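You operate a simulated robot arm through the tools that you are given. There is no shell and no other tool. Be economical: measure what you need, move in short steps, check, and stop when the job is done.

The job below is to be done with a simulated robot arm. You get a single attempt, and the scene is never put back.

TASK
Tamp the open brown-label jar and stand it in the wooden tray.
Fine: in the press; the tray on the bench top, not the shelf; bring the press slide back to the middle.

It is judged by the outcome, as a careful person would: the job done as asked, and still so three seconds after it is handed in. It fails if anything else is knocked over, pushed out of place, dropped, spilled or broken.

THE ROBOT
A 7-joint arm with a two-finger parallel gripper, fixed in place. Base frame: the origin is at the foot of the arm, x ahead of it, y to its left, z up; the work surface is at about z = 0.76. Lengths are in m, angles in rad, forces in N, time in s.
Its first joint turns from -2.897 to 2.897 rad. Payload 4.4 kg.
The tool frame sits at the grasp point between the pads (the TCP): z along the fingers, y along the line on which they close. The tips reach 0.023 m beyond it. The gripper opens to 0.094 m. The fingers are 0.038 m wide and 0.01 m thick; the gripper's body (0.054 by 0.096 m) begins 0.039 m behind the TCP.
Orientation is that of the tool frame in the base frame, as a unit quaternion [x, y, z, w]. With the fingers straight down and closing along the base's y, the tool's x points along the base's -x, its y along +y and its z along -z.

THE INTERFACE
- The arm moves only by the tool jog_arm. Its argument "motion" is a list that holds one entry, the list of rows, each a list of 7 numbers: the gripper command, from -1 (fully open) to 1 (shut), values between in proportion, then the shift along the tool's x, y, z in units of 300 mm (1.0 is 300 mm), then the turn, a rotation vector about the tool's x, y, z in units of 90 degrees (1.0 is 90 degrees). In form: [[[claw, x, y, z, wx, wy, wz], ...]]. A call has 1 to 8 rows; each row is the pose to reach, as a shift and turn from the pose commanded when the call began, along the tool's axes at that moment. A call with a number of a shift or a turn outside -1 to 1 is refused whole. Rows are played at 5 a second. More than 0.05 m and 0.15 rad between two rows, or a gripper value outside its range, and nothing of the call is played. Where a pose cannot be reached the arm comes as near as it can. A force on the tool above 40 N (or 10 N above the force at the start of the call, whichever is more), or a blocked arm, ends the call early, and 0.2 s more pass. Each finger travels about 0.072 m/s and halts on what it meets, pressing with about 33 N; the grip force reading is that of the motor and also rises with nothing between the fingers. The clock runs only during rows and for 0.2 s after the last one: add rows that repeat a pose to give the fingers time. The reply holds the time, the measured pose of the TCP, the force on the tool along the base axes, the opening and the grip force, in the units named above and with some noise.
- Cameras (640 x 400 px; columns grow to the right, rows downward): "scene" is fixed at [0.4001, 0.5013, 1.3367]; the picture's right is [0.44, -0.90, 0.00], its down [-0.47, -0.23, -0.85] and it looks along [0.77, 0.37, -0.52] (base axes); focal length 214 px, centre (320, 200). "wrist" rides on the gripper at [0.086, 0.016, -0.074] in the tool frame; the picture's right is [-0.18, 0.98, 0.00], its down [-0.58, -0.11, -0.81] and it looks along [-0.79, -0.15, 0.59] (tool axes); focal length 243 px, centre (320, 200).
- camera(camera): a new picture of that camera. It takes no simulated time.
- point_at(camera, pixels): for up to 12 pixels [column, row] of the newest picture of that camera ("zoom" is the newest enlarged one), the place [x, y, z] in the base frame of the surface seen there, good to about 0.002 m. It takes no simulated time.
- zoom(camera, box): a new picture of the part [left, top, right, bottom] of that camera's present view, enlarged. It takes no simulated time.
- hand_in(): hands the job in; it is judged then, once.

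Work in short steps. Measure before you move; look again where a grasp or a placing could have gone wrong, and mend it. You have 80 turns and 46 pictures in all, those below and enlarged ones among them. Open the gripper and draw the arm clear of the work before you hand the job in, unless the task says otherwise; then end with one line.

The tools are called as a command line: name --argument value ..., lists and objects as JSON in quotes. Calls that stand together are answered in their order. jog_arm: Moves the arm, as the interface text tells. Its arguments: {"type":"object","properties":{"motion":{"type":"array"}},"required":["motion"]} The other tools are called the same way: camera (camera) takes a picture; point_at (camera, pixels) gives the place of the surface under pixels of a picture; zoom (camera, box) takes an enlarged picture of a part of a camera's view; hand_in () hands the job in.

At the start:

```text
time: 0.0
eef_pos: [0.647, 0.5444, 1.2751]
tool_rot: [0.0, 1.0, 0.0, 0.0]
ft_force: [-0.7, 0.9, 0.4]
opening: 0.094
grasp_force: 0.1
```

scene: 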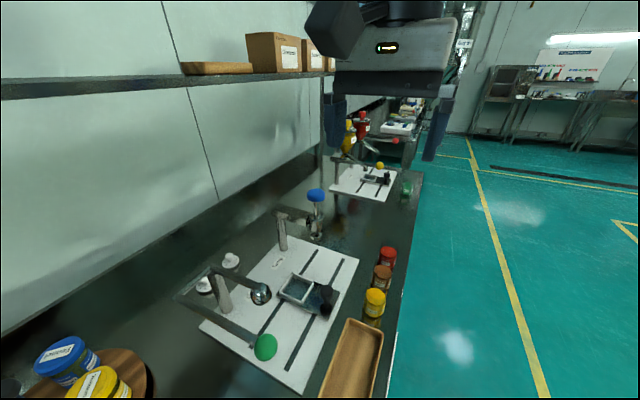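
wrist: 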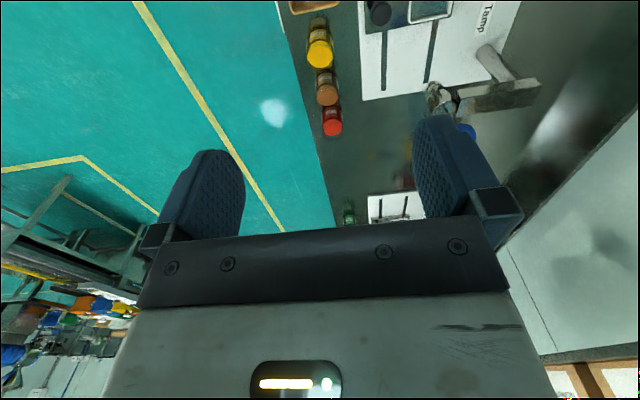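

The scene shows the press board at about (290,300), jars at (380,280) and the tray at (350,360). I'll zoom in on these areas.

zoom --camera "scene" --box '[170, 180, 410, 400]'

zoom --camera "wrist" --box '[280, 0, 560, 175]'

```text
1.82 times, centred on (290, 290) of scene
```

zoom: 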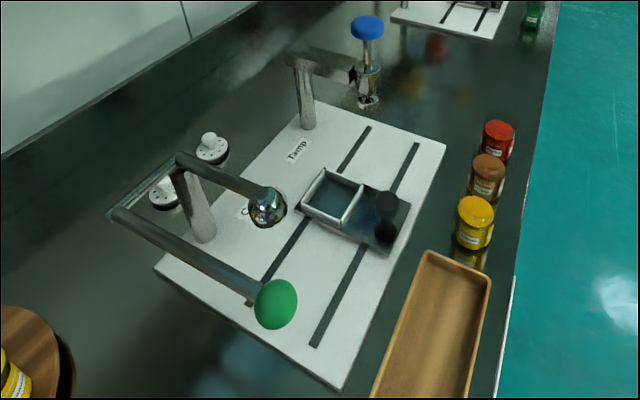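

```text
2.29 times, centred on (420, 88) of wrist
```

zoom: 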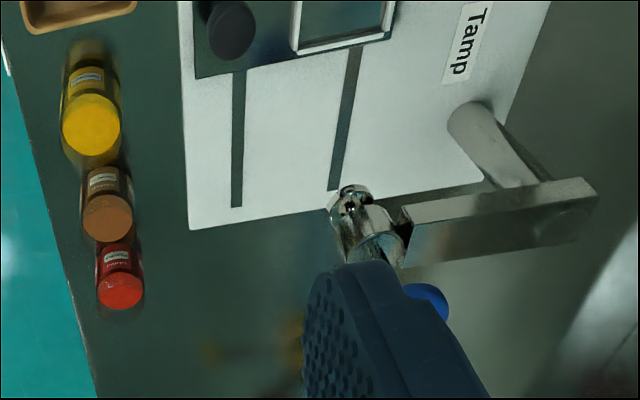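

I need detail: which jar is open and brown-labelled, what the signs say, and the left area at (90,370).

zoom --camera "scene" --box '[350, 235, 414, 330]'

zoom --camera "scene" --box '[180, 240, 340, 340]'

zoom --camera "scene" --box '[0, 300, 160, 400]'

zoom --camera "scene" --box '[270, 90, 430, 220]'

```text
4.21 times, centred on (382, 282) of scene
```

zoom: 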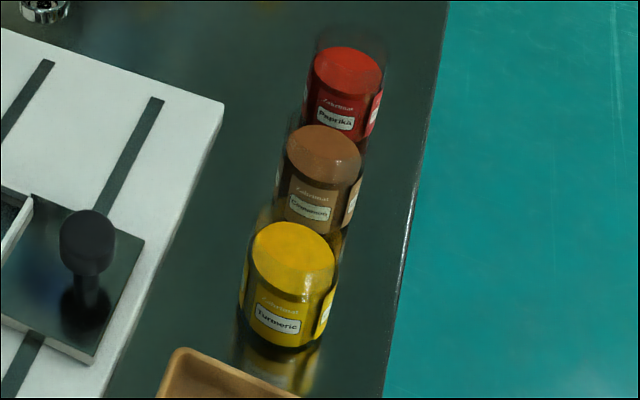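

```text
4.00 times, centred on (260, 290) of scene
```

zoom: 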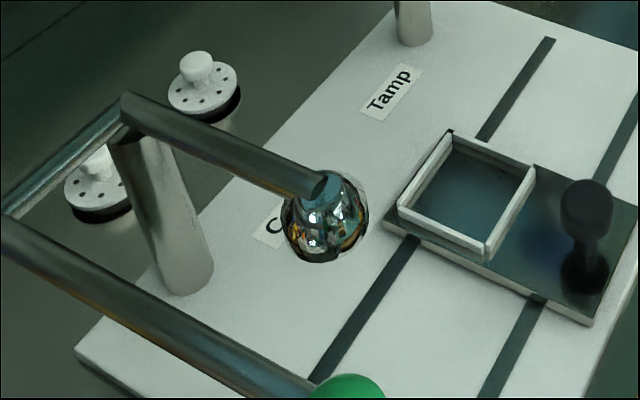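

```text
4.00 times, centred on (80, 350) of scene
```

zoom: 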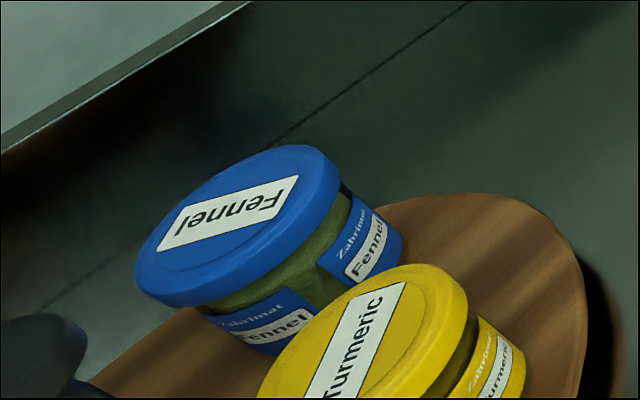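

```text
3.08 times, centred on (350, 155) of scene
```

zoom: 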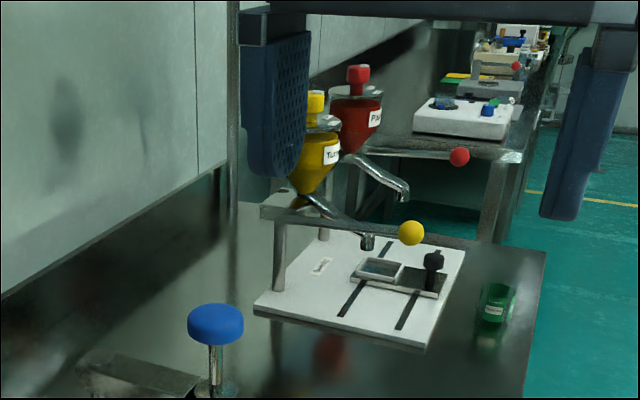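

The Cinnamon jar (brown, middle of the row) is open and full of powder. Tamp station is the blue knob at (316,196); the nest sits at the middle of the slide. Measuring now.

zoom --camera "scene" --box '[170, 180, 410, 400]'

point_at --camera "zoom" --pixels '[[489, 162], [497, 130], [476, 208], [325, 170], [363, 185], [346, 222], [303, 205], [387, 200], [410, 203], [367, 24], [366, 98], [302, 120]]'

point_at --camera "zoom" --pixels '[[370, 128], [415, 144], [247, 303], [313, 346], [445, 145], [428, 254], [488, 278], [420, 340], [325, 65], [268, 200], [276, 305], [487, 196]]'

point_at --camera "scene" --pixels '[[349, 320], [384, 333], [350, 360], [322, 396], [383, 267], [383, 273], [375, 285]]'

```text
1.82 times, centred on (290, 290) of scene
```

zoom: 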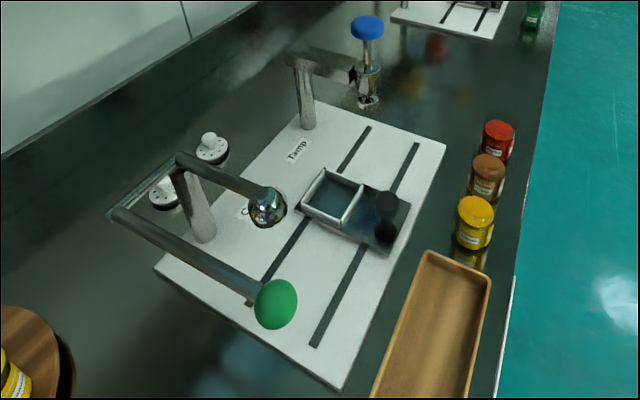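

```text
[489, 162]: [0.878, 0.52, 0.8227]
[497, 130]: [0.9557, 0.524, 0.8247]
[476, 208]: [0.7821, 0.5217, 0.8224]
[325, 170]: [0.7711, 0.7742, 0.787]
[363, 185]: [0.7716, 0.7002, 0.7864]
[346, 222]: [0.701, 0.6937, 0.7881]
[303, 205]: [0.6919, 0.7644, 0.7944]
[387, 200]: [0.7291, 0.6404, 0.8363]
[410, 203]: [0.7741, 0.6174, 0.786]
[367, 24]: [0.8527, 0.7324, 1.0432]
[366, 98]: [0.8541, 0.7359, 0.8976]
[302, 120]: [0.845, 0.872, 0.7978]
```

```text
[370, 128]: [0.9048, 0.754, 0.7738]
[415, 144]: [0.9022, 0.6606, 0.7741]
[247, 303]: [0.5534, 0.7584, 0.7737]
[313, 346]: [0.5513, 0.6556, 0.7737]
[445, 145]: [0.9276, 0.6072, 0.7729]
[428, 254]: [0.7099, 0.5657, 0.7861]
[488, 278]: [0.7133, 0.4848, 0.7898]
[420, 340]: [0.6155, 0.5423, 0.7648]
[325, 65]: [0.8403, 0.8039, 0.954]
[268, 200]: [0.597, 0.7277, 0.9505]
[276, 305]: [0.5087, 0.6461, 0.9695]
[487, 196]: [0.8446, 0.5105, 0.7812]
```

```text
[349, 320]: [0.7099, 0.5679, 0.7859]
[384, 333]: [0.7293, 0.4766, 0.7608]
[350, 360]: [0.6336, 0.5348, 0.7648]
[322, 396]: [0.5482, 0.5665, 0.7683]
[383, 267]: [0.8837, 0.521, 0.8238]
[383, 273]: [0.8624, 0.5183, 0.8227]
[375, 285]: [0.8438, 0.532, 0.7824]
```

Jar powder tops read: yellow (0.79,0.52), brown (0.875,0.52), red (0.955,0.524), z 0.823; nest about (0.735,0.735), tamp plunger (0.855,0.735). Moving part way toward the brown jar to check reach and get a closer look.

jog_arm --motion '[[[-1, -0.102, -0.016, 0.117, 0, 0, 0], [-1, -0.204, -0.032, 0.234, 0, 0, 0], [-1, -0.306, -0.048, 0.35, 0, 0, 0], [-1, -0.408, -0.064, 0.467, 0, 0, 0], [-1, -0.51, -0.08, 0.583, 0, 0, 0]]]'

camera --camera "wrist"

camera --camera "scene"

```text
time: 1.2
eef_pos: [0.8001, 0.5193, 1.1006]
tool_rot: [0.0, 1.0, 0.001, 0.001]
ft_force: [0.0, 0.0, 1.2]
opening: 0.0938
grasp_force: 0.0
```

```text
36 pictures are left
```

wrist: 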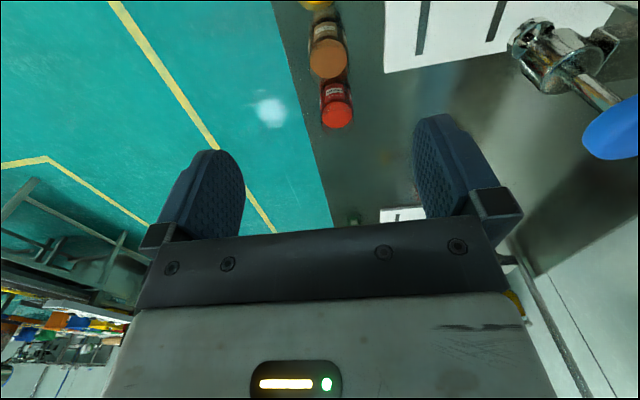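

```text
35 pictures are left
```

scene: 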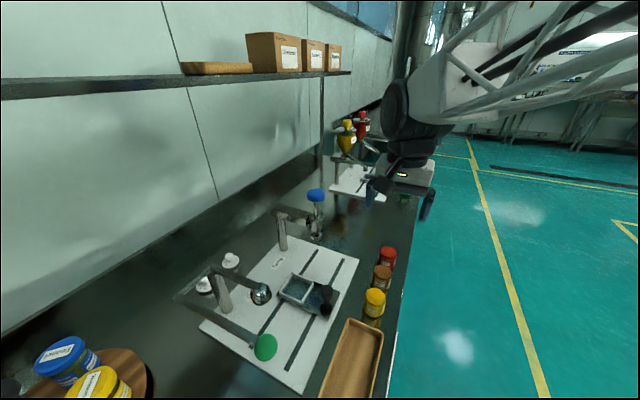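

Reached fine. Locating the jars in the wrist view: brown at (328,57), red at (337,105).

zoom --camera "wrist" --box '[270, 0, 398, 140]'

point_at --camera "wrist" --pixels '[[328, 59], [310, 59], [346, 59], [328, 44], [328, 76], [337, 115], [316, 5], [326, 30]]'

```text
2.86 times, centred on (334, 70) of wrist
```

zoom: 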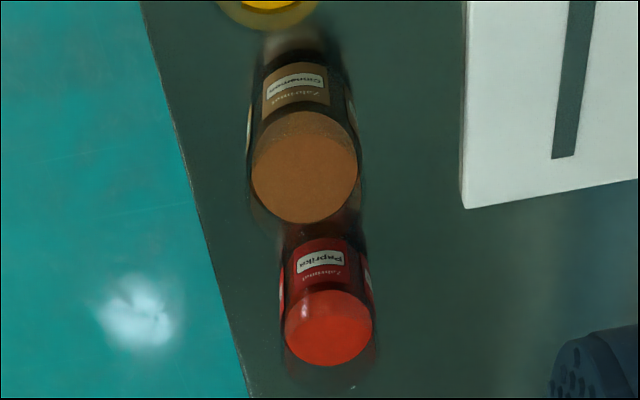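

```text
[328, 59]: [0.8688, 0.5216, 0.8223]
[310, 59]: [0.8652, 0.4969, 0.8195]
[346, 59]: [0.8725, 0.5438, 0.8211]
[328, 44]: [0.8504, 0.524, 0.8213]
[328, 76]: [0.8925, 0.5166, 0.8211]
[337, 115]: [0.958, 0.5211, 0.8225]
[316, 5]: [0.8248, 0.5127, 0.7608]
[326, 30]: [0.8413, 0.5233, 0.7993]
```

Brown jar centre is ~(0.870,0.521), powder z 0.822. Moving above it with the fingers straddling along y, to z 0.93.

jog_arm --motion '[[[-1, -0.058, 0.002, 0.14, 0, 0, 0], [-1, -0.117, 0.004, 0.28, 0, 0, 0], [-1, -0.175, 0.005, 0.42, 0, 0, 0], [-1, -0.233, 0.006, 0.567, 0, 0, 0], [-1, -0.233, 0.006, 0.567, 0, 0, 0]]]'

zoom --camera "scene" --box '[320, 180, 448, 330]'

```text
time: 2.4
eef_pos: [0.8703, 0.5219, 0.9306]
tool_rot: [0.0, 1.0, 0.0, 0.0]
ft_force: [0.3, 0.1, 0.3]
opening: 0.0942
grasp_force: 0.1
```

```text
2.67 times, centred on (384, 255) of scene
```

zoom: 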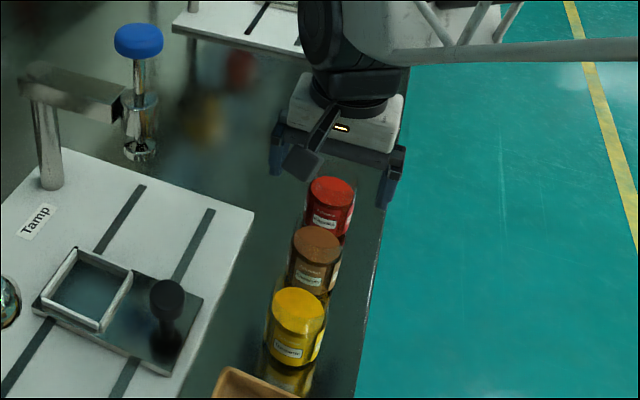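

Aligned and in reach. Descending to z 0.815.

jog_arm --motion '[[[-1, 0, -0.003, 0.13, 0, 0, 0], [-1, 0, -0.003, 0.26, 0, 0, 0], [-1, 0, -0.003, 0.385, 0, 0, 0], [-1, 0, -0.003, 0.385, 0, 0, 0]]]'

camera --camera "wrist"

zoom --camera "scene" --box '[320, 210, 448, 330]'

```text
time: 3.4
eef_pos: [0.871, 0.5212, 0.8129]
tool_rot: [-0.001, 1.0, 0.0, 0.0]
ft_force: [0.0, 0.1, -0.4]
opening: 0.0942
grasp_force: 0.0
```

```text
32 pictures are left
```

wrist: 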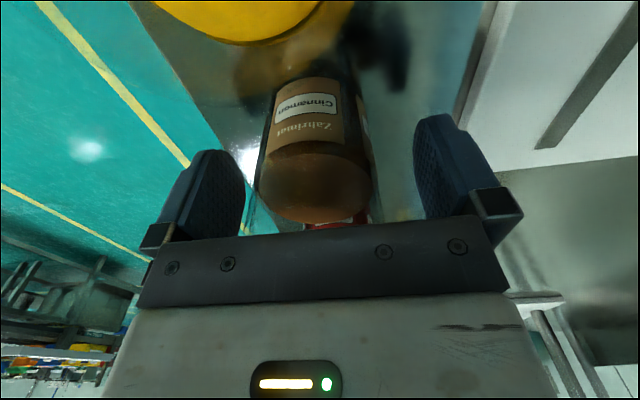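

```text
3.33 times, centred on (384, 270) of scene
```

zoom: 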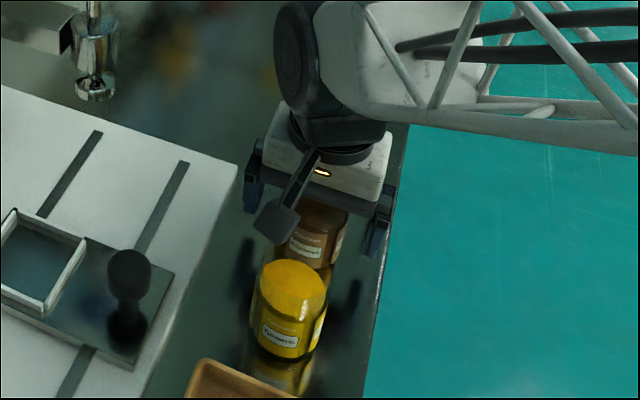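

The jar sits a touch to the −y side; shifting 3 mm and closing.

jog_arm --motion '[[[-1, 0, -0.01, 0, 0, 0, 0], [0, 0, -0.01, 0, 0, 0, 0], [0.2, 0, -0.01, 0, 0, 0, 0], [0.4, 0, -0.01, 0, 0, 0, 0], [0.6, 0, -0.01, 0, 0, 0, 0], [1, 0, -0.01, 0, 0, 0, 0], [1, 0, -0.01, 0, 0, 0, 0]]]'

```text
time: 5.0
eef_pos: [0.87, 0.5172, 0.8134]
tool_rot: [0.0, 1.0, 0.0, 0.0]
ft_force: [-0.3, 1.1, 0.1]
opening: 0.0528
grasp_force: 33.0
```

Gripped (0.0528). Lifting straight up to z≈0.93 and checking.

jog_arm --motion '[[[1, 0, 0, -0.05, 0, 0, 0], [1, 0, 0, -0.13, 0, 0, 0], [1, 0, 0, -0.22, 0, 0, 0], [1, 0, 0, -0.31, 0, 0, 0], [1, 0, 0, -0.4, 0, 0, 0], [1, 0, 0, -0.4, 0, 0, 0]]]'

camera --camera "wrist"

zoom --camera "scene" --box '[190, 180, 400, 330]'

point_at --camera "zoom" --pixels '[[344, 285], [300, 335], [370, 365], [415, 310], [360, 325], [235, 310], [215, 330], [375, 150], [385, 22], [230, 352], [555, 260], [490, 395]]'

```text
time: 6.4
eef_pos: [0.8707, 0.5183, 0.9348]
tool_rot: [-0.001, 1.0, -0.001, 0.0]
ft_force: [0.1, -0.5, -0.2]
opening: 0.053
grasp_force: 32.9
```

```text
30 pictures are left
```

wrist: 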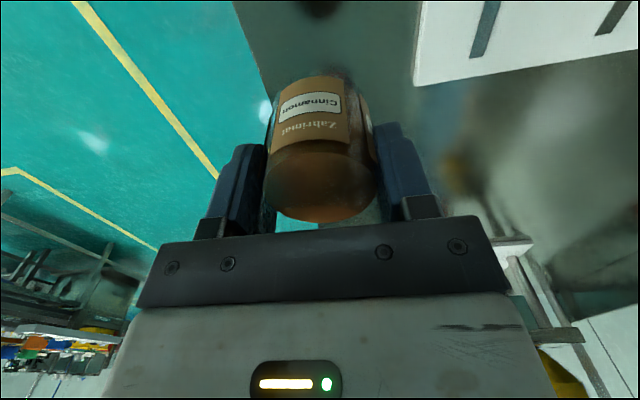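

```text
2.67 times, centred on (295, 255) of scene
```

zoom: 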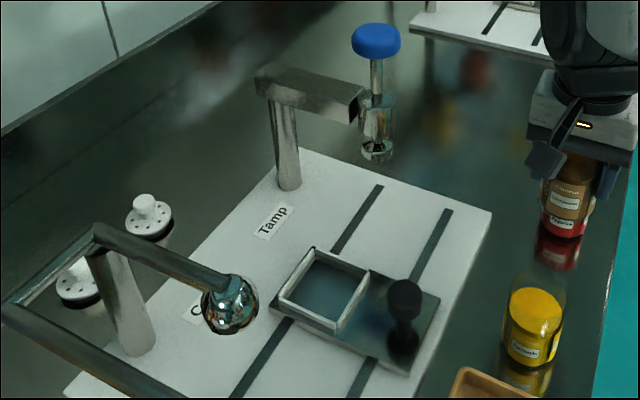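

```text
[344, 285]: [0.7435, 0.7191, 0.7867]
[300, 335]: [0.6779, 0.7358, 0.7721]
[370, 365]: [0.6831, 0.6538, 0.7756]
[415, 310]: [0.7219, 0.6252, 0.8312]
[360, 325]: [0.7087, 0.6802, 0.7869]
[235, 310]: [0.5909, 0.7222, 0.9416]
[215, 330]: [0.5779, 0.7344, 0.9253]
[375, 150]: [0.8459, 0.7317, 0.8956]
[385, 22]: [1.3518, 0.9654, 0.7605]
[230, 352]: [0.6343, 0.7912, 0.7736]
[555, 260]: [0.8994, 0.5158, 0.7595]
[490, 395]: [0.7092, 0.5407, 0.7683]
```

Jar held level. Now measuring the nest walls precisely in the last zoom (corners at (313,250), (367,272), (338,328), (280,300)) with an enlarged view.

zoom --camera "scene" --box '[286, 264, 366, 324]'

```text
6.67 times, centred on (326, 294) of scene
```

zoom: 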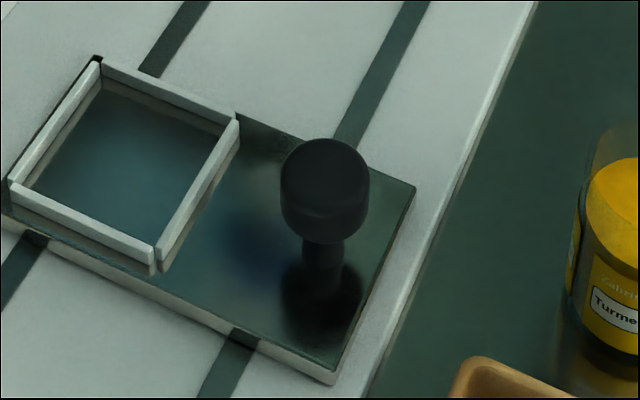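

point_at --camera "zoom" --pixels '[[165, 88], [85, 222], [200, 185], [60, 115], [220, 135], [153, 245], [97, 85], [120, 160], [413, 188], [333, 375], [325, 165], [325, 240]]'

```text
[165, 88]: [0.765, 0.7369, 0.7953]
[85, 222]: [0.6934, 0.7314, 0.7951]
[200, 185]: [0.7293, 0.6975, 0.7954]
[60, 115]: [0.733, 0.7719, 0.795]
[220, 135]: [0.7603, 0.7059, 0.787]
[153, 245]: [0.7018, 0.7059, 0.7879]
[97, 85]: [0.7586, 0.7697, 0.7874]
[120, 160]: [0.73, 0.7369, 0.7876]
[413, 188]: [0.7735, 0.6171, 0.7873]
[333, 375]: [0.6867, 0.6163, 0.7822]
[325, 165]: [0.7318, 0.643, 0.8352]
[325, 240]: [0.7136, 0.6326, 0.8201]
```

Nest centre ≈(0.729,0.735), floor z 0.787, wall tops 0.795, inner width ≈0.067. The lever dome is at (0.59,0.73,0.93), so I'll turn the hand 45° to keep the wrist camera clear, moving to (0.729,0.60) first.

jog_arm --motion '[[[1, 0.079, 0.045, 0, 0, 0, -0.083], [1, 0.157, 0.091, 0, 0, 0, -0.167], [1, 0.236, 0.136, 0, 0, 0, -0.25], [1, 0.315, 0.182, 0, 0, 0, -0.333], [1, 0.393, 0.227, 0, 0, 0, -0.417], [1, 0.472, 0.273, 0, 0, 0, -0.5], [1, 0.472, 0.273, 0, 0, 0, -0.5]]]'

camera --camera "scene"

camera --camera "wrist"

```text
time: 8.0
eef_pos: [0.727, 0.6011, 0.9345]
tool_rot: [-0.383, 0.924, -0.001, 0.0]
ft_force: [0.2, -0.1, -1.0]
opening: 0.0529
grasp_force: 33.1
```

```text
27 pictures are left
```

scene: 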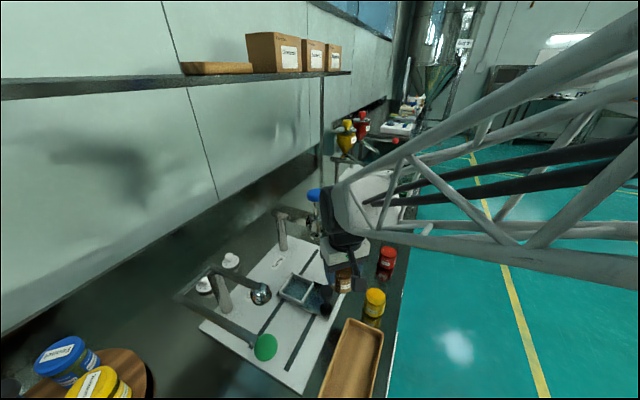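

```text
26 pictures are left
```

wrist: 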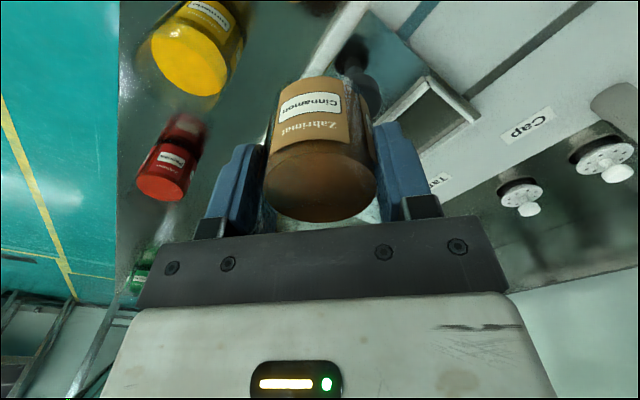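

Clear so far; jar is at (345,285) short of the nest. Moving 70 mm toward +y, then checking clearance to the blue knob.

jog_arm --motion '[[[1, -0.08, 0.078, 0, 0, 0, 0], [1, -0.16, 0.155, 0, 0, 0, 0], [1, -0.16, 0.155, 0, 0, 0, 0]]]'

zoom --camera "scene" --box '[200, 150, 440, 330]'

point_at --camera "zoom" --pixels '[[325, 100], [345, 80], [335, 140], [360, 200], [320, 170], [400, 130], [300, 120]]'

```text
time: 8.8
eef_pos: [0.7305, 0.6659, 0.9337]
tool_rot: [-0.382, 0.924, 0.0, -0.001]
ft_force: [-0.6, 1.0, -0.5]
opening: 0.0527
grasp_force: 33.0
```

```text
2.22 times, centred on (320, 240) of scene
```

zoom: 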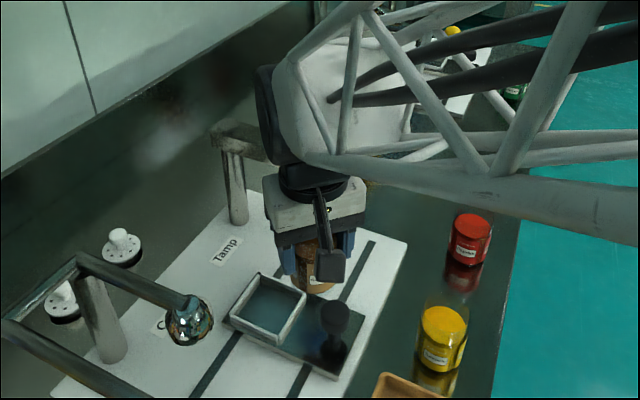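

```text
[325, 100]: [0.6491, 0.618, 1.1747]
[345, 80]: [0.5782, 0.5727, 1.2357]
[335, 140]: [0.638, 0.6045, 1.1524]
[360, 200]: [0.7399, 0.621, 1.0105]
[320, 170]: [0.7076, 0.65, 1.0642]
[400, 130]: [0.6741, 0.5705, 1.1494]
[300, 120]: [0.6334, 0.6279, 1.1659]
```

Wrist link stays around x 0.63–0.75, clear of the knob at 0.853. Moving over the nest centre.

jog_arm --motion '[[[1, -0.08, 0.083, 0, 0, 0, 0], [1, -0.159, 0.166, 0, 0, 0, 0], [1, -0.159, 0.166, 0, 0, 0, 0]]]'

zoom --camera "scene" --box '[220, 170, 380, 320]'

```text
time: 9.6
eef_pos: [0.7284, 0.7368, 0.9344]
tool_rot: [-0.383, 0.924, 0.001, 0.0]
ft_force: [1.1, -0.4, -0.7]
opening: 0.0528
grasp_force: 33.1
```

```text
2.67 times, centred on (300, 245) of scene
```

zoom: 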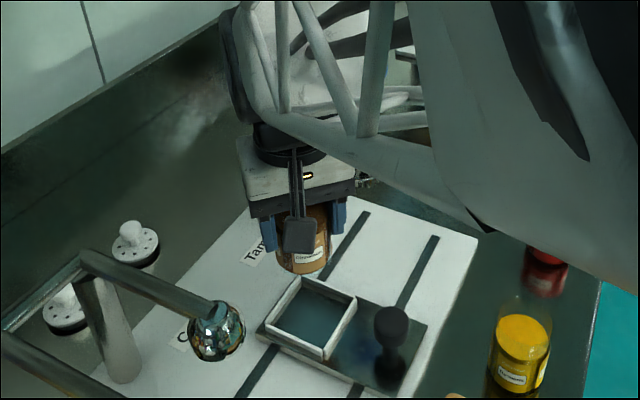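

Over the nest at (0.728,0.737). Descending to z≈0.855 (jar bottom ~0.802, just above the walls) and looking.

jog_arm --motion '[[[1, 0.002, -0.003, 0.1, 0, 0, 0], [1, 0.003, -0.005, 0.2, 0, 0, 0], [1, 0.003, -0.005, 0.262, 0, 0, 0], [1, 0.003, -0.005, 0.262, 0, 0, 0]]]'

zoom --camera "scene" --box '[240, 210, 360, 330]'

camera --camera "wrist"

```text
time: 10.6
eef_pos: [0.7279, 0.7342, 0.8553]
tool_rot: [-0.383, 0.924, -0.001, 0.0]
ft_force: [0.9, 0.8, -0.4]
opening: 0.053
grasp_force: 32.9
```

```text
3.33 times, centred on (300, 270) of scene
```

zoom: 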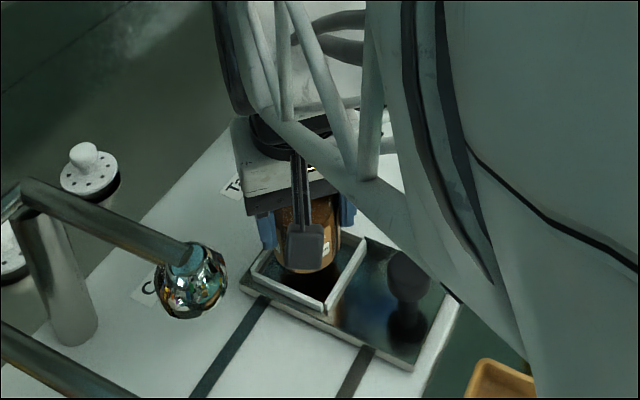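

```text
22 pictures are left
```

wrist: 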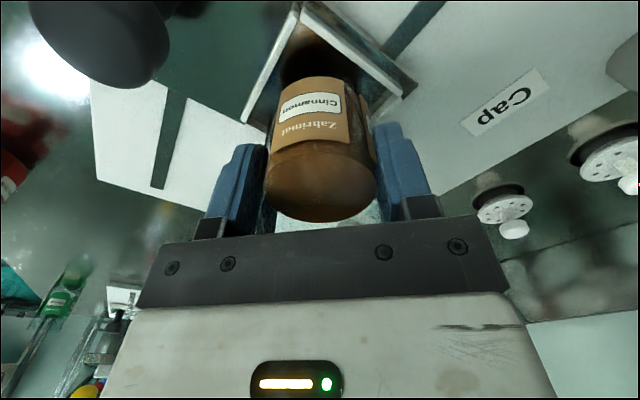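

Centred over the nest. Lowering the last ~14 mm.

jog_arm --motion '[[[1, 0, 0, 0.02, 0, 0, 0], [1, 0, 0, 0.036, 0, 0, 0], [1, 0, 0, 0.045, 0, 0, 0], [1, 0, 0, 0.05, 0, 0, 0]]]'

```text
time: 11.6
eef_pos: [0.728, 0.7339, 0.8391]
tool_rot: [-0.383, 0.924, 0.0, 0.0]
ft_force: [-0.6, 0.1, -0.3]
opening: 0.0531
grasp_force: 33.0
```

No contact force yet; lowering 2 mm more.

jog_arm --motion '[[[1, 0, 0, 0.004, 0, 0, 0], [1, 0, 0, 0.007, 0, 0, 0], [1, 0, 0, 0.007, 0, 0, 0]]]'

```text
time: 12.4
eef_pos: [0.7286, 0.735, 0.839]
tool_rot: [-0.382, 0.924, 0.0, 0.001]
ft_force: [-0.1, -2.9, 10.7]
opening: 0.0528
grasp_force: 33.2
```

Contact (10.7 N): the jar is on the floor of the nest. Opening and rising straight up.

jog_arm --motion '[[[0.9, 0, 0, -0.004, 0, 0, 0], [0, 0, 0, -0.004, 0, 0, 0], [-1, 0, 0, -0.004, 0, 0, 0], [-1, 0, 0, -0.004, 0, 0, 0], [-1, 0, 0, -0.09, 0, 0, 0], [-1, 0, 0, -0.2, 0, 0, 0], [-1, 0, 0, -0.32, 0, 0, 0], [-1, 0, 0, -0.45, 0, 0, 0]]]'

zoom --camera "scene" --box '[240, 190, 390, 330]'

camera --camera "wrist"

```text
time: 14.2
eef_pos: [0.727, 0.7332, 0.9728]
tool_rot: [-0.383, 0.924, 0.0, 0.0]
ft_force: [-0.7, -0.5, -0.4]
opening: 0.0938
grasp_force: 0.1
```

```text
2.86 times, centred on (315, 260) of scene
```

zoom: 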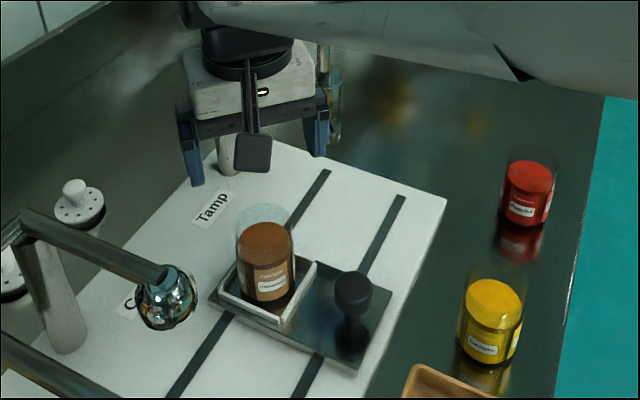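

```text
20 pictures are left
```

wrist: 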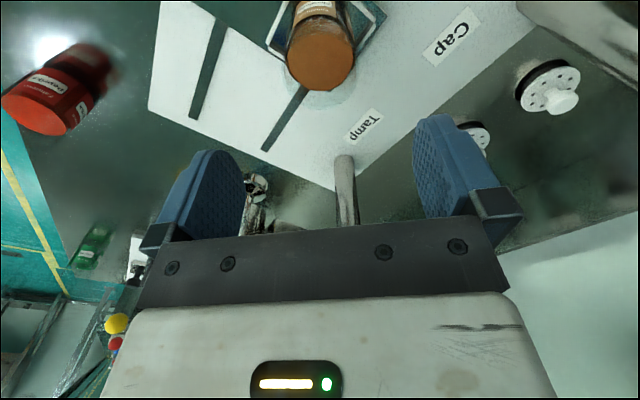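

The jar stands level in the nest. Next the slide handle (knob at ≈(0.731,0.64), top 0.836): moving over it and turning another 45° so the fingers close along x.

jog_arm --motion '[[[-1, 0.038, -0.041, 0, 0, 0, -0.083], [-1, 0.075, -0.082, 0, 0, 0, -0.167], [-1, 0.113, -0.123, 0, 0, 0, -0.25], [-1, 0.151, -0.163, 0, 0, 0, -0.333], [-1, 0.188, -0.204, 0, 0, 0, -0.417], [-1, 0.226, -0.245, 0, 0, 0, -0.5], [-1, 0.226, -0.245, 0, 0, 0, -0.5]]]'

camera --camera "wrist"

point_at --camera "wrist" --pixels '[[320, 60], [320, 30], [320, 90], [320, 120]]'

```text
time: 15.8
eef_pos: [0.7339, 0.6348, 0.9729]
tool_rot: [0.707, -0.707, -0.001, 0.001]
ft_force: [-0.7, -1.2, 0.2]
opening: 0.0939
grasp_force: 0.1
```

```text
19 pictures are left
```

wrist: 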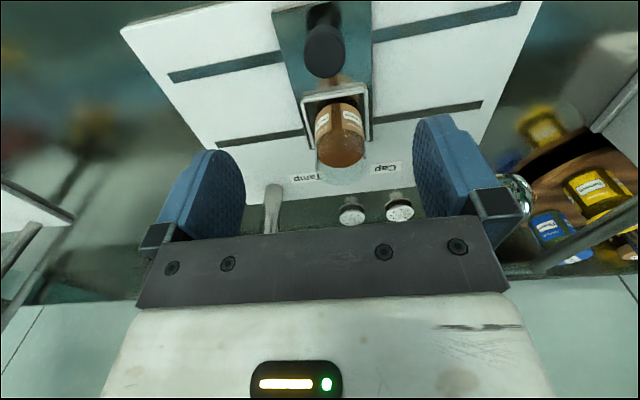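

```text
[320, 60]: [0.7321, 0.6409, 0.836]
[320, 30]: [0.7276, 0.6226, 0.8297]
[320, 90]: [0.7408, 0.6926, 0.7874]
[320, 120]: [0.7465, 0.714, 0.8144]
```

Knob top centre reads (0.731,0.640,0.836). Descending onto it with a ~11° tilt leaning the wrist toward −y, so it stays clear of the blue knob later.

jog_arm --motion '[[[-1, 0, 0, 0.1, 0, -0.06, 0], [-1, 0, 0, 0.2, 0, -0.121, 0], [-1, -0.003, 0.008, 0.3, 0, -0.121, 0], [-1, -0.005, 0.01, 0.4, 0, -0.121, 0], [-1, -0.005, 0.01, 0.483, 0, -0.121, 0], [-1, -0.005, 0.01, 0.483, 0, -0.121, 0]]]'

zoom --camera "scene" --box '[240, 190, 410, 330]'

camera --camera "wrist"

```text
time: 17.2
eef_pos: [0.7302, 0.6363, 0.8277]
tool_rot: [0.704, -0.704, -0.067, -0.067]
ft_force: [0.5, 0.3, -0.7]
opening: 0.0939
grasp_force: 0.1
```

```text
2.86 times, centred on (325, 260) of scene
```

zoom: 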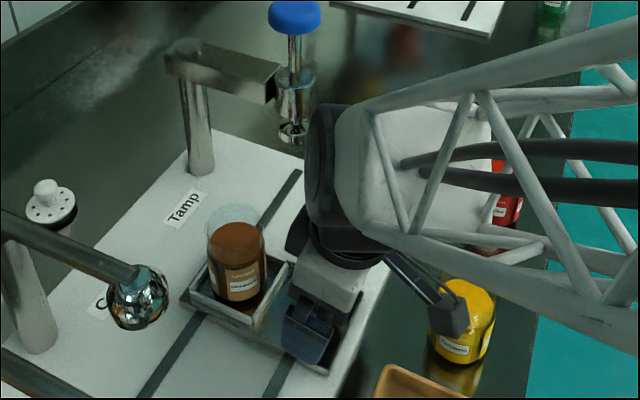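

```text
17 pictures are left
```

wrist: 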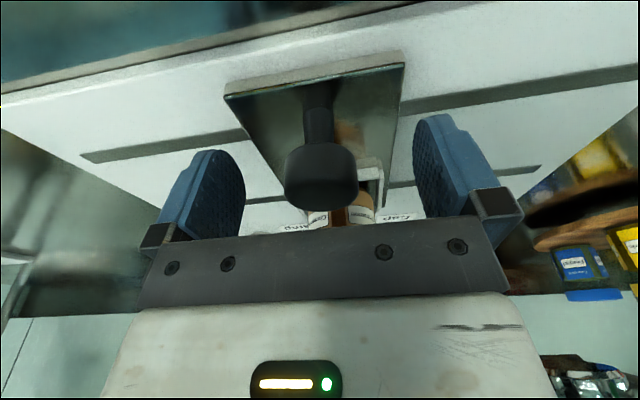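

Knob is between the fingers. Checking the height of the wrist camera's housing near (450,315) against the yellow jar before moving.

point_at --camera "zoom" --pixels '[[448, 312], [450, 335], [435, 325], [465, 325], [464, 305], [478, 285], [480, 305]]'

jog_arm --motion '[[[0, 0, 0, 0, 0, 0, 0], [0.4, 0, 0, 0, 0, 0, 0], [0.6, 0, 0, 0, 0, 0, 0], [1, 0, 0, 0, 0, 0, 0], [1, 0, 0, 0, 0, 0, 0], [1, 0, 0, 0, 0, 0, 0]]]'

```text
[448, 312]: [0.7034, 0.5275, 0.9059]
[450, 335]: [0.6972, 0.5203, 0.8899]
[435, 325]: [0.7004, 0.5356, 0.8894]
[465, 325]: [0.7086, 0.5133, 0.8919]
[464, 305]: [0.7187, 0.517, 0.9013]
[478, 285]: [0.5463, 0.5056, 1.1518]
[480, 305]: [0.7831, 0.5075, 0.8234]
```

```text
time: 18.6
eef_pos: [0.7294, 0.6357, 0.8288]
tool_rot: [0.704, -0.703, -0.067, -0.068]
ft_force: [0.5, 2.0, -0.7]
opening: 0.0357
grasp_force: 45.2
```

Handle gripped (0.0357). Sliding toward the Tamp station (+x), gently, about 100 mm.

jog_arm --motion '[[[1, 0, -0.02, 0, 0, 0, 0], [1, 0, -0.06, 0, 0, 0, 0], [1, 0, -0.115, 0, 0, 0, 0], [1, 0, -0.17, 0, 0, 0, 0], [1, 0, -0.225, 0, 0, 0, 0], [1, 0, -0.275, 0, 0, 0, 0], [1, 0, -0.315, 0, 0, 0, 0], [1, 0, -0.333, 0, 0, 0, 0]]]'

zoom --camera "scene" --box '[260, 170, 420, 300]'

```text
time: 20.4
eef_pos: [0.8309, 0.6355, 0.8296]
tool_rot: [0.704, -0.704, -0.067, -0.066]
ft_force: [1.1, -7.8, 8.3]
opening: 0.0355
grasp_force: 45.5
```

```text
3.08 times, centred on (340, 235) of scene
```

zoom: 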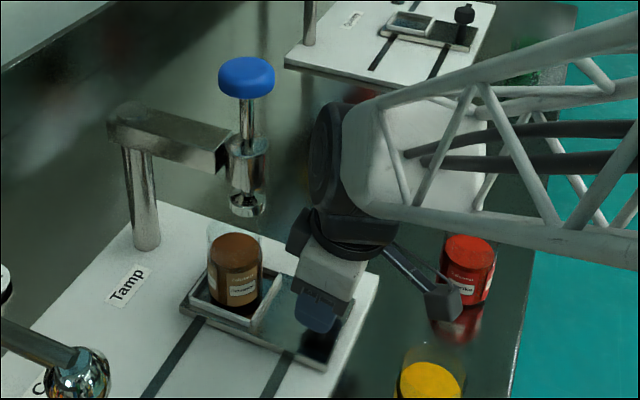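

Slide moved 100 mm, jar now just short of the plunger at (247,205). Measuring both before continuing.

point_at --camera "zoom" --pixels '[[232, 206], [247, 213], [264, 206], [247, 180], [247, 62], [222, 78], [272, 78], [236, 240], [236, 250], [213, 250], [261, 250]]'

```text
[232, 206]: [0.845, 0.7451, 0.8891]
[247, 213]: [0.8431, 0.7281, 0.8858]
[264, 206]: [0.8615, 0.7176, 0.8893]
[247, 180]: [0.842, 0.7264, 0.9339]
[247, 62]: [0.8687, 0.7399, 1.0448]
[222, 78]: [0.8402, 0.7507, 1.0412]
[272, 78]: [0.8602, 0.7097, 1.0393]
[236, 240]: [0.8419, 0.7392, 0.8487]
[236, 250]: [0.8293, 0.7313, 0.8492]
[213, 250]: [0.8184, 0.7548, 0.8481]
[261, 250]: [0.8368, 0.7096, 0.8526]
```

Plunger axis ≈(0.854,0.732); jar centre ≈0.829. Moving on 25 mm slowly, watching for an end stop.

jog_arm --motion '[[[1, 0, -0.02, 0, 0, 0, 0], [1, 0, -0.04, 0, 0, 0, 0], [1, 0, -0.06, 0, 0, 0, 0], [1, 0, -0.075, 0, 0, 0, 0], [1, 0, -0.083, 0, 0, 0, 0], [1, 0, -0.083, 0, 0, 0, 0]]]'

zoom --camera "scene" --box '[260, 170, 420, 300]'

point_at --camera "zoom" --pixels '[[247, 62], [245, 230], [245, 238], [222, 237], [268, 237], [325, 250], [380, 275], [331, 355]]'

```text
time: 21.8
eef_pos: [0.8556, 0.6365, 0.8281]
tool_rot: [0.705, -0.703, -0.067, -0.067]
ft_force: [2.2, 1.9, 9.4]
opening: 0.0352
grasp_force: 44.9
```

```text
3.08 times, centred on (340, 235) of scene
```

zoom: 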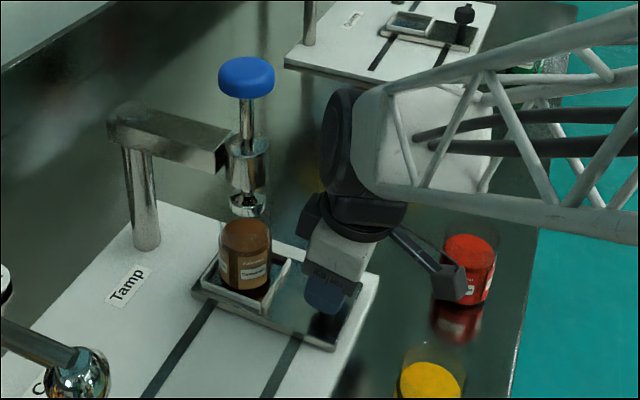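

```text
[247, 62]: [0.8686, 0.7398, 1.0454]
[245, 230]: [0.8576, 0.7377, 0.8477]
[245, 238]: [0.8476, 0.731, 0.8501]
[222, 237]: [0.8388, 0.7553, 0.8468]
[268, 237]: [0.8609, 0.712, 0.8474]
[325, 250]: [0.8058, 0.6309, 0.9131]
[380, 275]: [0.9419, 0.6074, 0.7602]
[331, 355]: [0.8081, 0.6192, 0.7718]
```

Jar axis now under the plunger (0.854). Releasing the handle and rising to z≈1.12.

jog_arm --motion '[[[0, 0, 0, 0, 0, 0, 0], [-1, 0, 0, 0, 0, 0, 0], [-1, 0, 0, 0, 0, 0, 0], [-1, 0, 0, -0.1, 0, 0, 0], [-1, 0, 0, -0.24, 0, 0, 0], [0, 0, 0, -0.4, 0, 0, 0], [1, 0, 0, -0.56, 0, 0, 0], [1, 0, 0, -0.72, 0, 0, 0]]]'

jog_arm --motion '[[[1, 0, 0, -0.14, 0, 0, 0], [1, 0, 0, -0.28, 0, 0, 0], [1, 0, 0, -0.28, 0, 0, 0]]]'

camera --camera "scene"

```text
time: 23.6
eef_pos: [0.8555, 0.5955, 1.0407]
tool_rot: [-0.704, 0.704, 0.067, 0.066]
ft_force: [-0.3, 0.5, -1.3]
opening: 0.0002
grasp_force: 19.5
```

```text
time: 24.4
eef_pos: [0.8545, 0.5796, 1.1234]
tool_rot: [0.704, -0.704, -0.066, -0.066]
ft_force: [-0.8, 0.1, 0.8]
opening: 0.0
grasp_force: 32.7
```

```text
14 pictures are left
```

scene: 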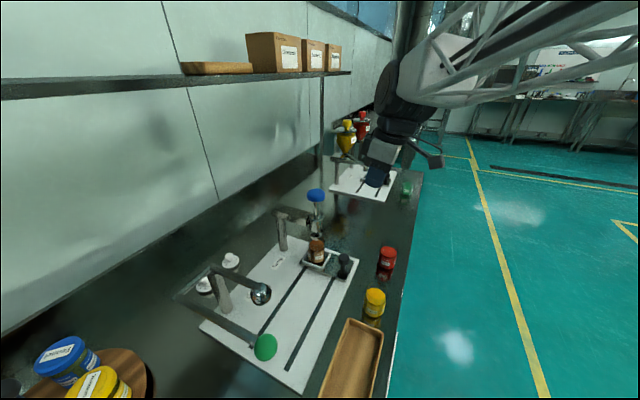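

Slide and jar are in the tamp position. Measuring the shelf edge and knob top before moving over the knob.

point_at --camera "scene" --pixels '[[345, 73], [250, 78], [316, 191], [316, 196], [316, 240], [322, 63]]'

```text
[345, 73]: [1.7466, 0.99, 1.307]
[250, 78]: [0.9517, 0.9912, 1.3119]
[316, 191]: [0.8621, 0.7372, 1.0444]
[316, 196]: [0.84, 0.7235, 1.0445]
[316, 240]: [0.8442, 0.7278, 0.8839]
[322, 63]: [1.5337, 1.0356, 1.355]
```

Knob top ≈(0.853,0.732,1.0445), shelf edge at y 0.99. Moving above the knob with closed fingers, tool back upright, tips ~28 mm above it.

jog_arm --motion '[[[1, -0.12, 0, 0.045, 0, 0.04, 0], [1, -0.24, 0, 0.09, 0, 0.08, 0], [1, -0.36, 0, 0.135, 0, 0.121, 0], [1, -0.482, 0, 0.178, 0, 0.121, 0], [1, -0.482, 0, 0.178, 0, 0.121, 0]]]'

zoom --camera "scene" --box '[250, 140, 410, 280]'

```text
time: 25.6
eef_pos: [0.8545, 0.7326, 1.0972]
tool_rot: [-0.707, 0.708, -0.001, -0.001]
ft_force: [-0.1, -0.9, -0.1]
opening: 0.0
grasp_force: 33.5
```

```text
2.86 times, centred on (330, 210) of scene
```

zoom: 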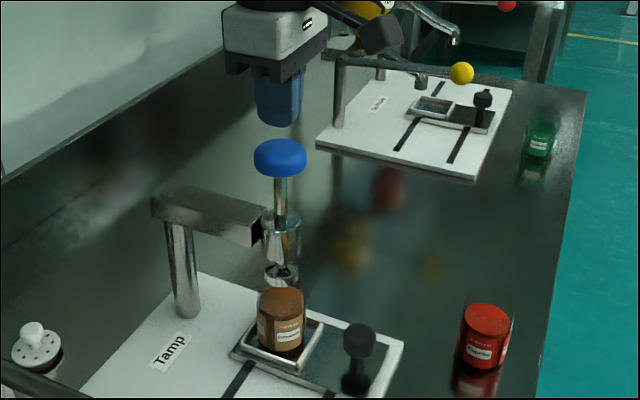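

Fingers are right above the blue knob. Pressing down in small steps.

jog_arm --motion '[[[1, 0, 0, 0.04, 0, 0, 0], [1, 0, 0, 0.08, 0, 0, 0], [1, 0, 0, 0.11, 0, 0, 0], [1, 0, 0, 0.135, 0, 0, 0], [1, 0, 0, 0.16, 0, 0, 0], [1, 0, 0, 0.18, 0, 0, 0]]]'

zoom --camera "scene" --box '[270, 170, 370, 280]'

```text
time: 27.0
eef_pos: [0.8553, 0.7315, 1.0435]
tool_rot: [-0.707, 0.707, 0.0, 0.0]
ft_force: [0.7, 0.1, 2.2]
opening: 0.0
grasp_force: 32.9
```

```text
3.64 times, centred on (320, 225) of scene
```

zoom: 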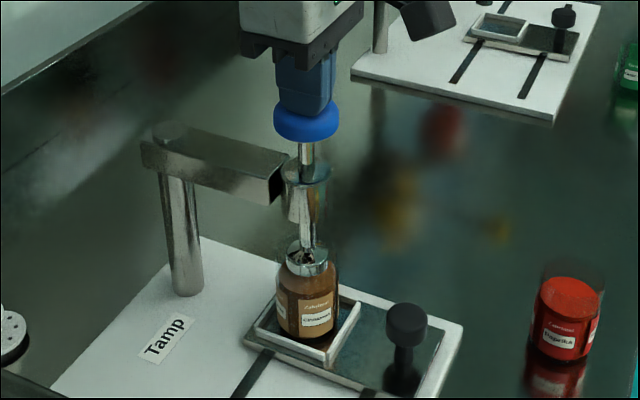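

The plunger foot is entering the jar mouth centred. Continuing until it meets the powder and resists.

jog_arm --motion '[[[1, 0, 0, 0.012, 0, 0, 0], [1, 0, 0, 0.024, 0, 0, 0], [1, 0, 0, 0.036, 0, 0, 0], [1, 0, 0, 0.048, 0, 0, 0], [1, 0, 0, 0.06, 0, 0, 0], [1, 0, 0, 0.072, 0, 0, 0], [1, 0, 0, 0.084, 0, 0, 0], [1, 0, 0, 0.094, 0, 0, 0]]]'

zoom --camera "scene" --box '[270, 170, 370, 280]'

```text
time: 28.8
eef_pos: [0.8541, 0.7316, 1.016]
tool_rot: [0.707, -0.707, 0.0, 0.0]
ft_force: [0.8, 0.9, 5.7]
opening: 0.0
grasp_force: 33.0
```

```text
3.64 times, centred on (320, 225) of scene
```

zoom: 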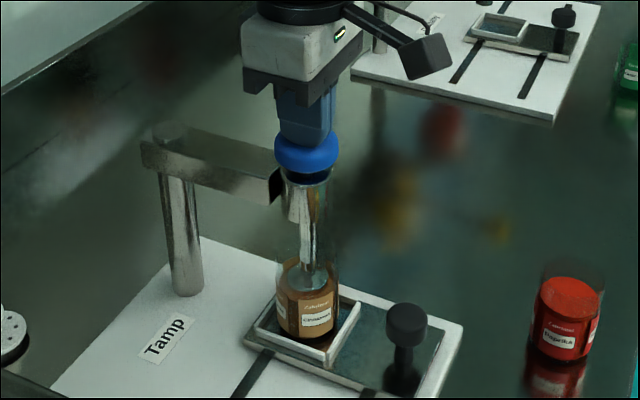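

Travel so far ~50 mm with only spring force (5.7 N). Pressing on in 2 mm steps until it firms up.

jog_arm --motion '[[[1, 0, 0, 0.007, 0, 0, 0], [1, 0, 0, 0.014, 0, 0, 0], [1, 0, 0, 0.021, 0, 0, 0], [1, 0, 0, 0.028, 0, 0, 0], [1, 0, 0, 0.035, 0, 0, 0], [1, 0, 0, 0.042, 0, 0, 0], [1, 0, 0, 0.042, 0, 0, 0]]]'

zoom --camera "scene" --box '[270, 170, 370, 280]'

```text
time: 29.9
eef_pos: [0.8551, 0.7322, 1.0112]
tool_rot: [0.707, -0.707, 0.001, -0.003]
ft_force: [-0.1, 2.7, 6.9]
opening: 0.0001
grasp_force: 33.1
stopped in row 5: the force on the tool passed its limit (the readings are from after the stop); the commanded pose is now the measured one
```

```text
3.64 times, centred on (320, 225) of scene
```

zoom: 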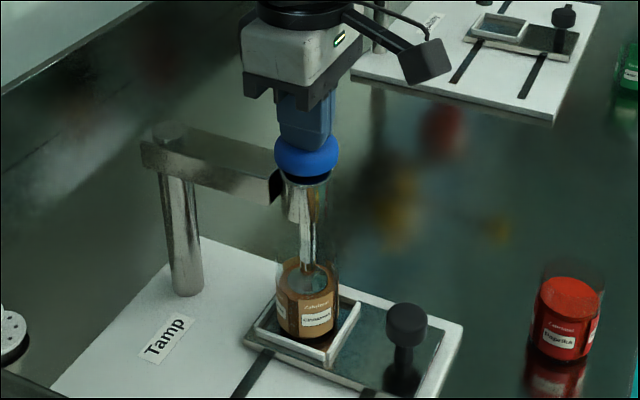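

The press firmed past 40 N — bottomed, the jar tamped. Rising gently to let the plunger return, then checking.

jog_arm --motion '[[[1, 0, 0, 0, 0, 0, 0], [1, 0, 0, -0.03, 0, 0, 0], [1, 0, 0, -0.08, 0, 0, 0], [1, 0, 0, -0.13, 0, 0, 0], [1, 0, 0, -0.18, 0, 0, 0], [1, 0, 0, -0.24, 0, 0, 0], [1, 0, 0, -0.32, 0, 0, 0], [1, 0, 0, -0.4, 0, 0, 0]]]'

zoom --camera "scene" --box '[270, 170, 370, 280]'

point_at --camera "zoom" --pixels '[[305, 110], [305, 280], [300, 290], [405, 308], [310, 270]]'

```text
time: 31.7
eef_pos: [0.8544, 0.7326, 1.1291]
tool_rot: [0.708, -0.707, 0.001, -0.002]
ft_force: [-0.4, 0.0, -0.3]
opening: 0.0002
grasp_force: 33.4
```

```text
3.64 times, centred on (320, 225) of scene
```

zoom: 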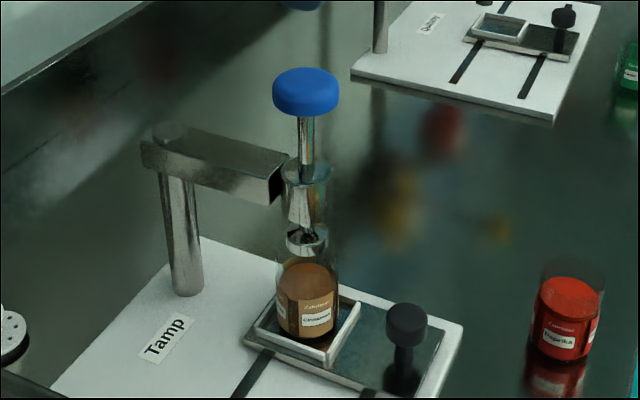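

```text
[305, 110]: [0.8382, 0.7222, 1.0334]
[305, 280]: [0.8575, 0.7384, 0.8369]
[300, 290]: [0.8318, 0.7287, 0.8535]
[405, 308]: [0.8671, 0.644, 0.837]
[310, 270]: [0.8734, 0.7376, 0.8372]
```

Powder dropped to z 0.837 (from 0.848): tamped, and the plunger is back up. Now retracing to the handle: back to −y with the tilt and open gripper.

jog_arm --motion '[[[1, 0.13, 0, 0, 0, 0, 0], [1, 0.26, 0, 0, 0, -0.04, 0], [-1, 0.39, -0.002, 0.01, 0, -0.08, 0], [-1, 0.512, -0.003, 0.019, 0, -0.121, 0], [-1, 0.512, -0.003, 0.019, 0, -0.121, 0]]]'

```text
time: 32.9
eef_pos: [0.8544, 0.5772, 1.1244]
tool_rot: [-0.704, 0.704, 0.067, 0.07]
ft_force: [-0.7, 1.0, -0.2]
opening: 0.0938
grasp_force: 0.2
```

Gripper open at (0.854,0.577,1.124). Descending along the tool axis onto the handle.

jog_arm --motion '[[[-1, 0, 0, 0.15, 0, 0, 0], [-1, 0, -0.002, 0.3, 0, 0, 0], [-1, 0, -0.003, 0.45, 0, 0, 0], [-1, 0, -0.003, 0.6, 0, 0, 0], [-1, -0.004, -0.003, 0.74, 0, 0, 0], [-1, -0.006, -0.003, 0.87, 0, 0, 0], [-1, -0.006, -0.003, 0.998, 0, 0, 0], [-1, -0.006, -0.003, 0.998, 0, 0, 0]]]'

jog_arm --motion '[[[0, 0, 0, 0, 0, 0, 0], [0.4, 0, 0, 0, 0, 0, 0], [0.6, 0, 0, 0, 0, 0, 0], [1, 0, 0, 0, 0, 0, 0], [1, 0, 0, 0, 0, 0, 0], [1, 0, 0, 0, 0, 0, 0]]]'

```text
time: 34.7
eef_pos: [0.8569, 0.6365, 0.8316]
tool_rot: [-0.704, 0.704, 0.067, 0.069]
ft_force: [0.5, 0.3, 0.0]
opening: 0.094
grasp_force: 0.0
```

```text
time: 36.1
eef_pos: [0.8573, 0.6365, 0.8294]
tool_rot: [-0.703, 0.704, 0.068, 0.07]
ft_force: [1.6, -1.7, -0.5]
opening: 0.0355
grasp_force: 44.6
```

Handle gripped. Sliding back toward the middle, gently.

jog_arm --motion '[[[1, 0, 0.02, 0, 0, 0, 0], [1, 0, 0.06, 0, 0, 0, 0], [1, 0, 0.115, 0, 0, 0, 0], [1, 0, 0.17, 0, 0, 0, 0], [1, 0, 0.225, 0, 0, 0, 0], [1, 0, 0.28, 0, 0, 0, 0], [1, 0, 0.325, 0, 0, 0, 0], [1, 0, 0.34, 0, 0, 0, 0]]]'

jog_arm --motion '[[[1, 0, 0.02, 0, 0, 0, 0], [1, 0, 0.045, 0, 0, 0, 0], [1, 0, 0.065, 0, 0, 0, 0], [1, 0, 0.076, 0, 0, 0, 0], [1, 0, 0.076, 0, 0, 0, 0]]]'

zoom --camera "scene" --box '[260, 220, 400, 330]'

point_at --camera "zoom" --pixels '[[120, 215], [150, 262], [100, 240], [205, 215], [140, 190], [160, 180]]'

```text
time: 37.9
eef_pos: [0.7538, 0.6363, 0.8312]
tool_rot: [0.704, -0.703, -0.066, -0.069]
ft_force: [-0.1, -5.4, -9.9]
opening: 0.0358
grasp_force: 45.1
```

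```text
time: 39.1
eef_pos: [0.7316, 0.6357, 0.8312]
tool_rot: [-0.704, 0.704, 0.068, 0.069]
ft_force: [-2.9, -17.6, -2.8]
opening: 0.0354
grasp_force: 44.8
```

```text
3.64 times, centred on (330, 275) of scene
```

zoom: 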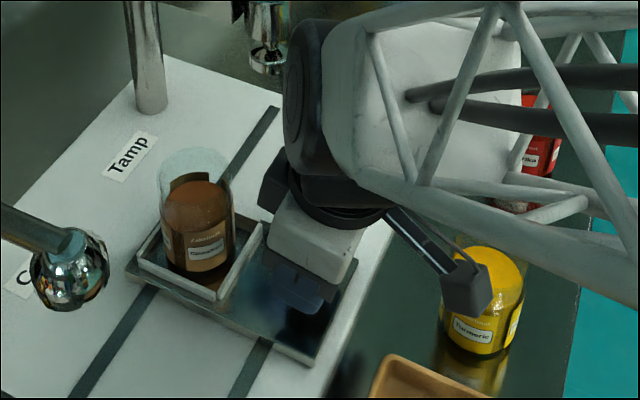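

```text
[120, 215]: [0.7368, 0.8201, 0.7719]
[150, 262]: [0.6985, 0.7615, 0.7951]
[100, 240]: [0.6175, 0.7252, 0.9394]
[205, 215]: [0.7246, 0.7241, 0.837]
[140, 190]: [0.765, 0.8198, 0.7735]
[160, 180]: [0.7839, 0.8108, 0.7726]
```

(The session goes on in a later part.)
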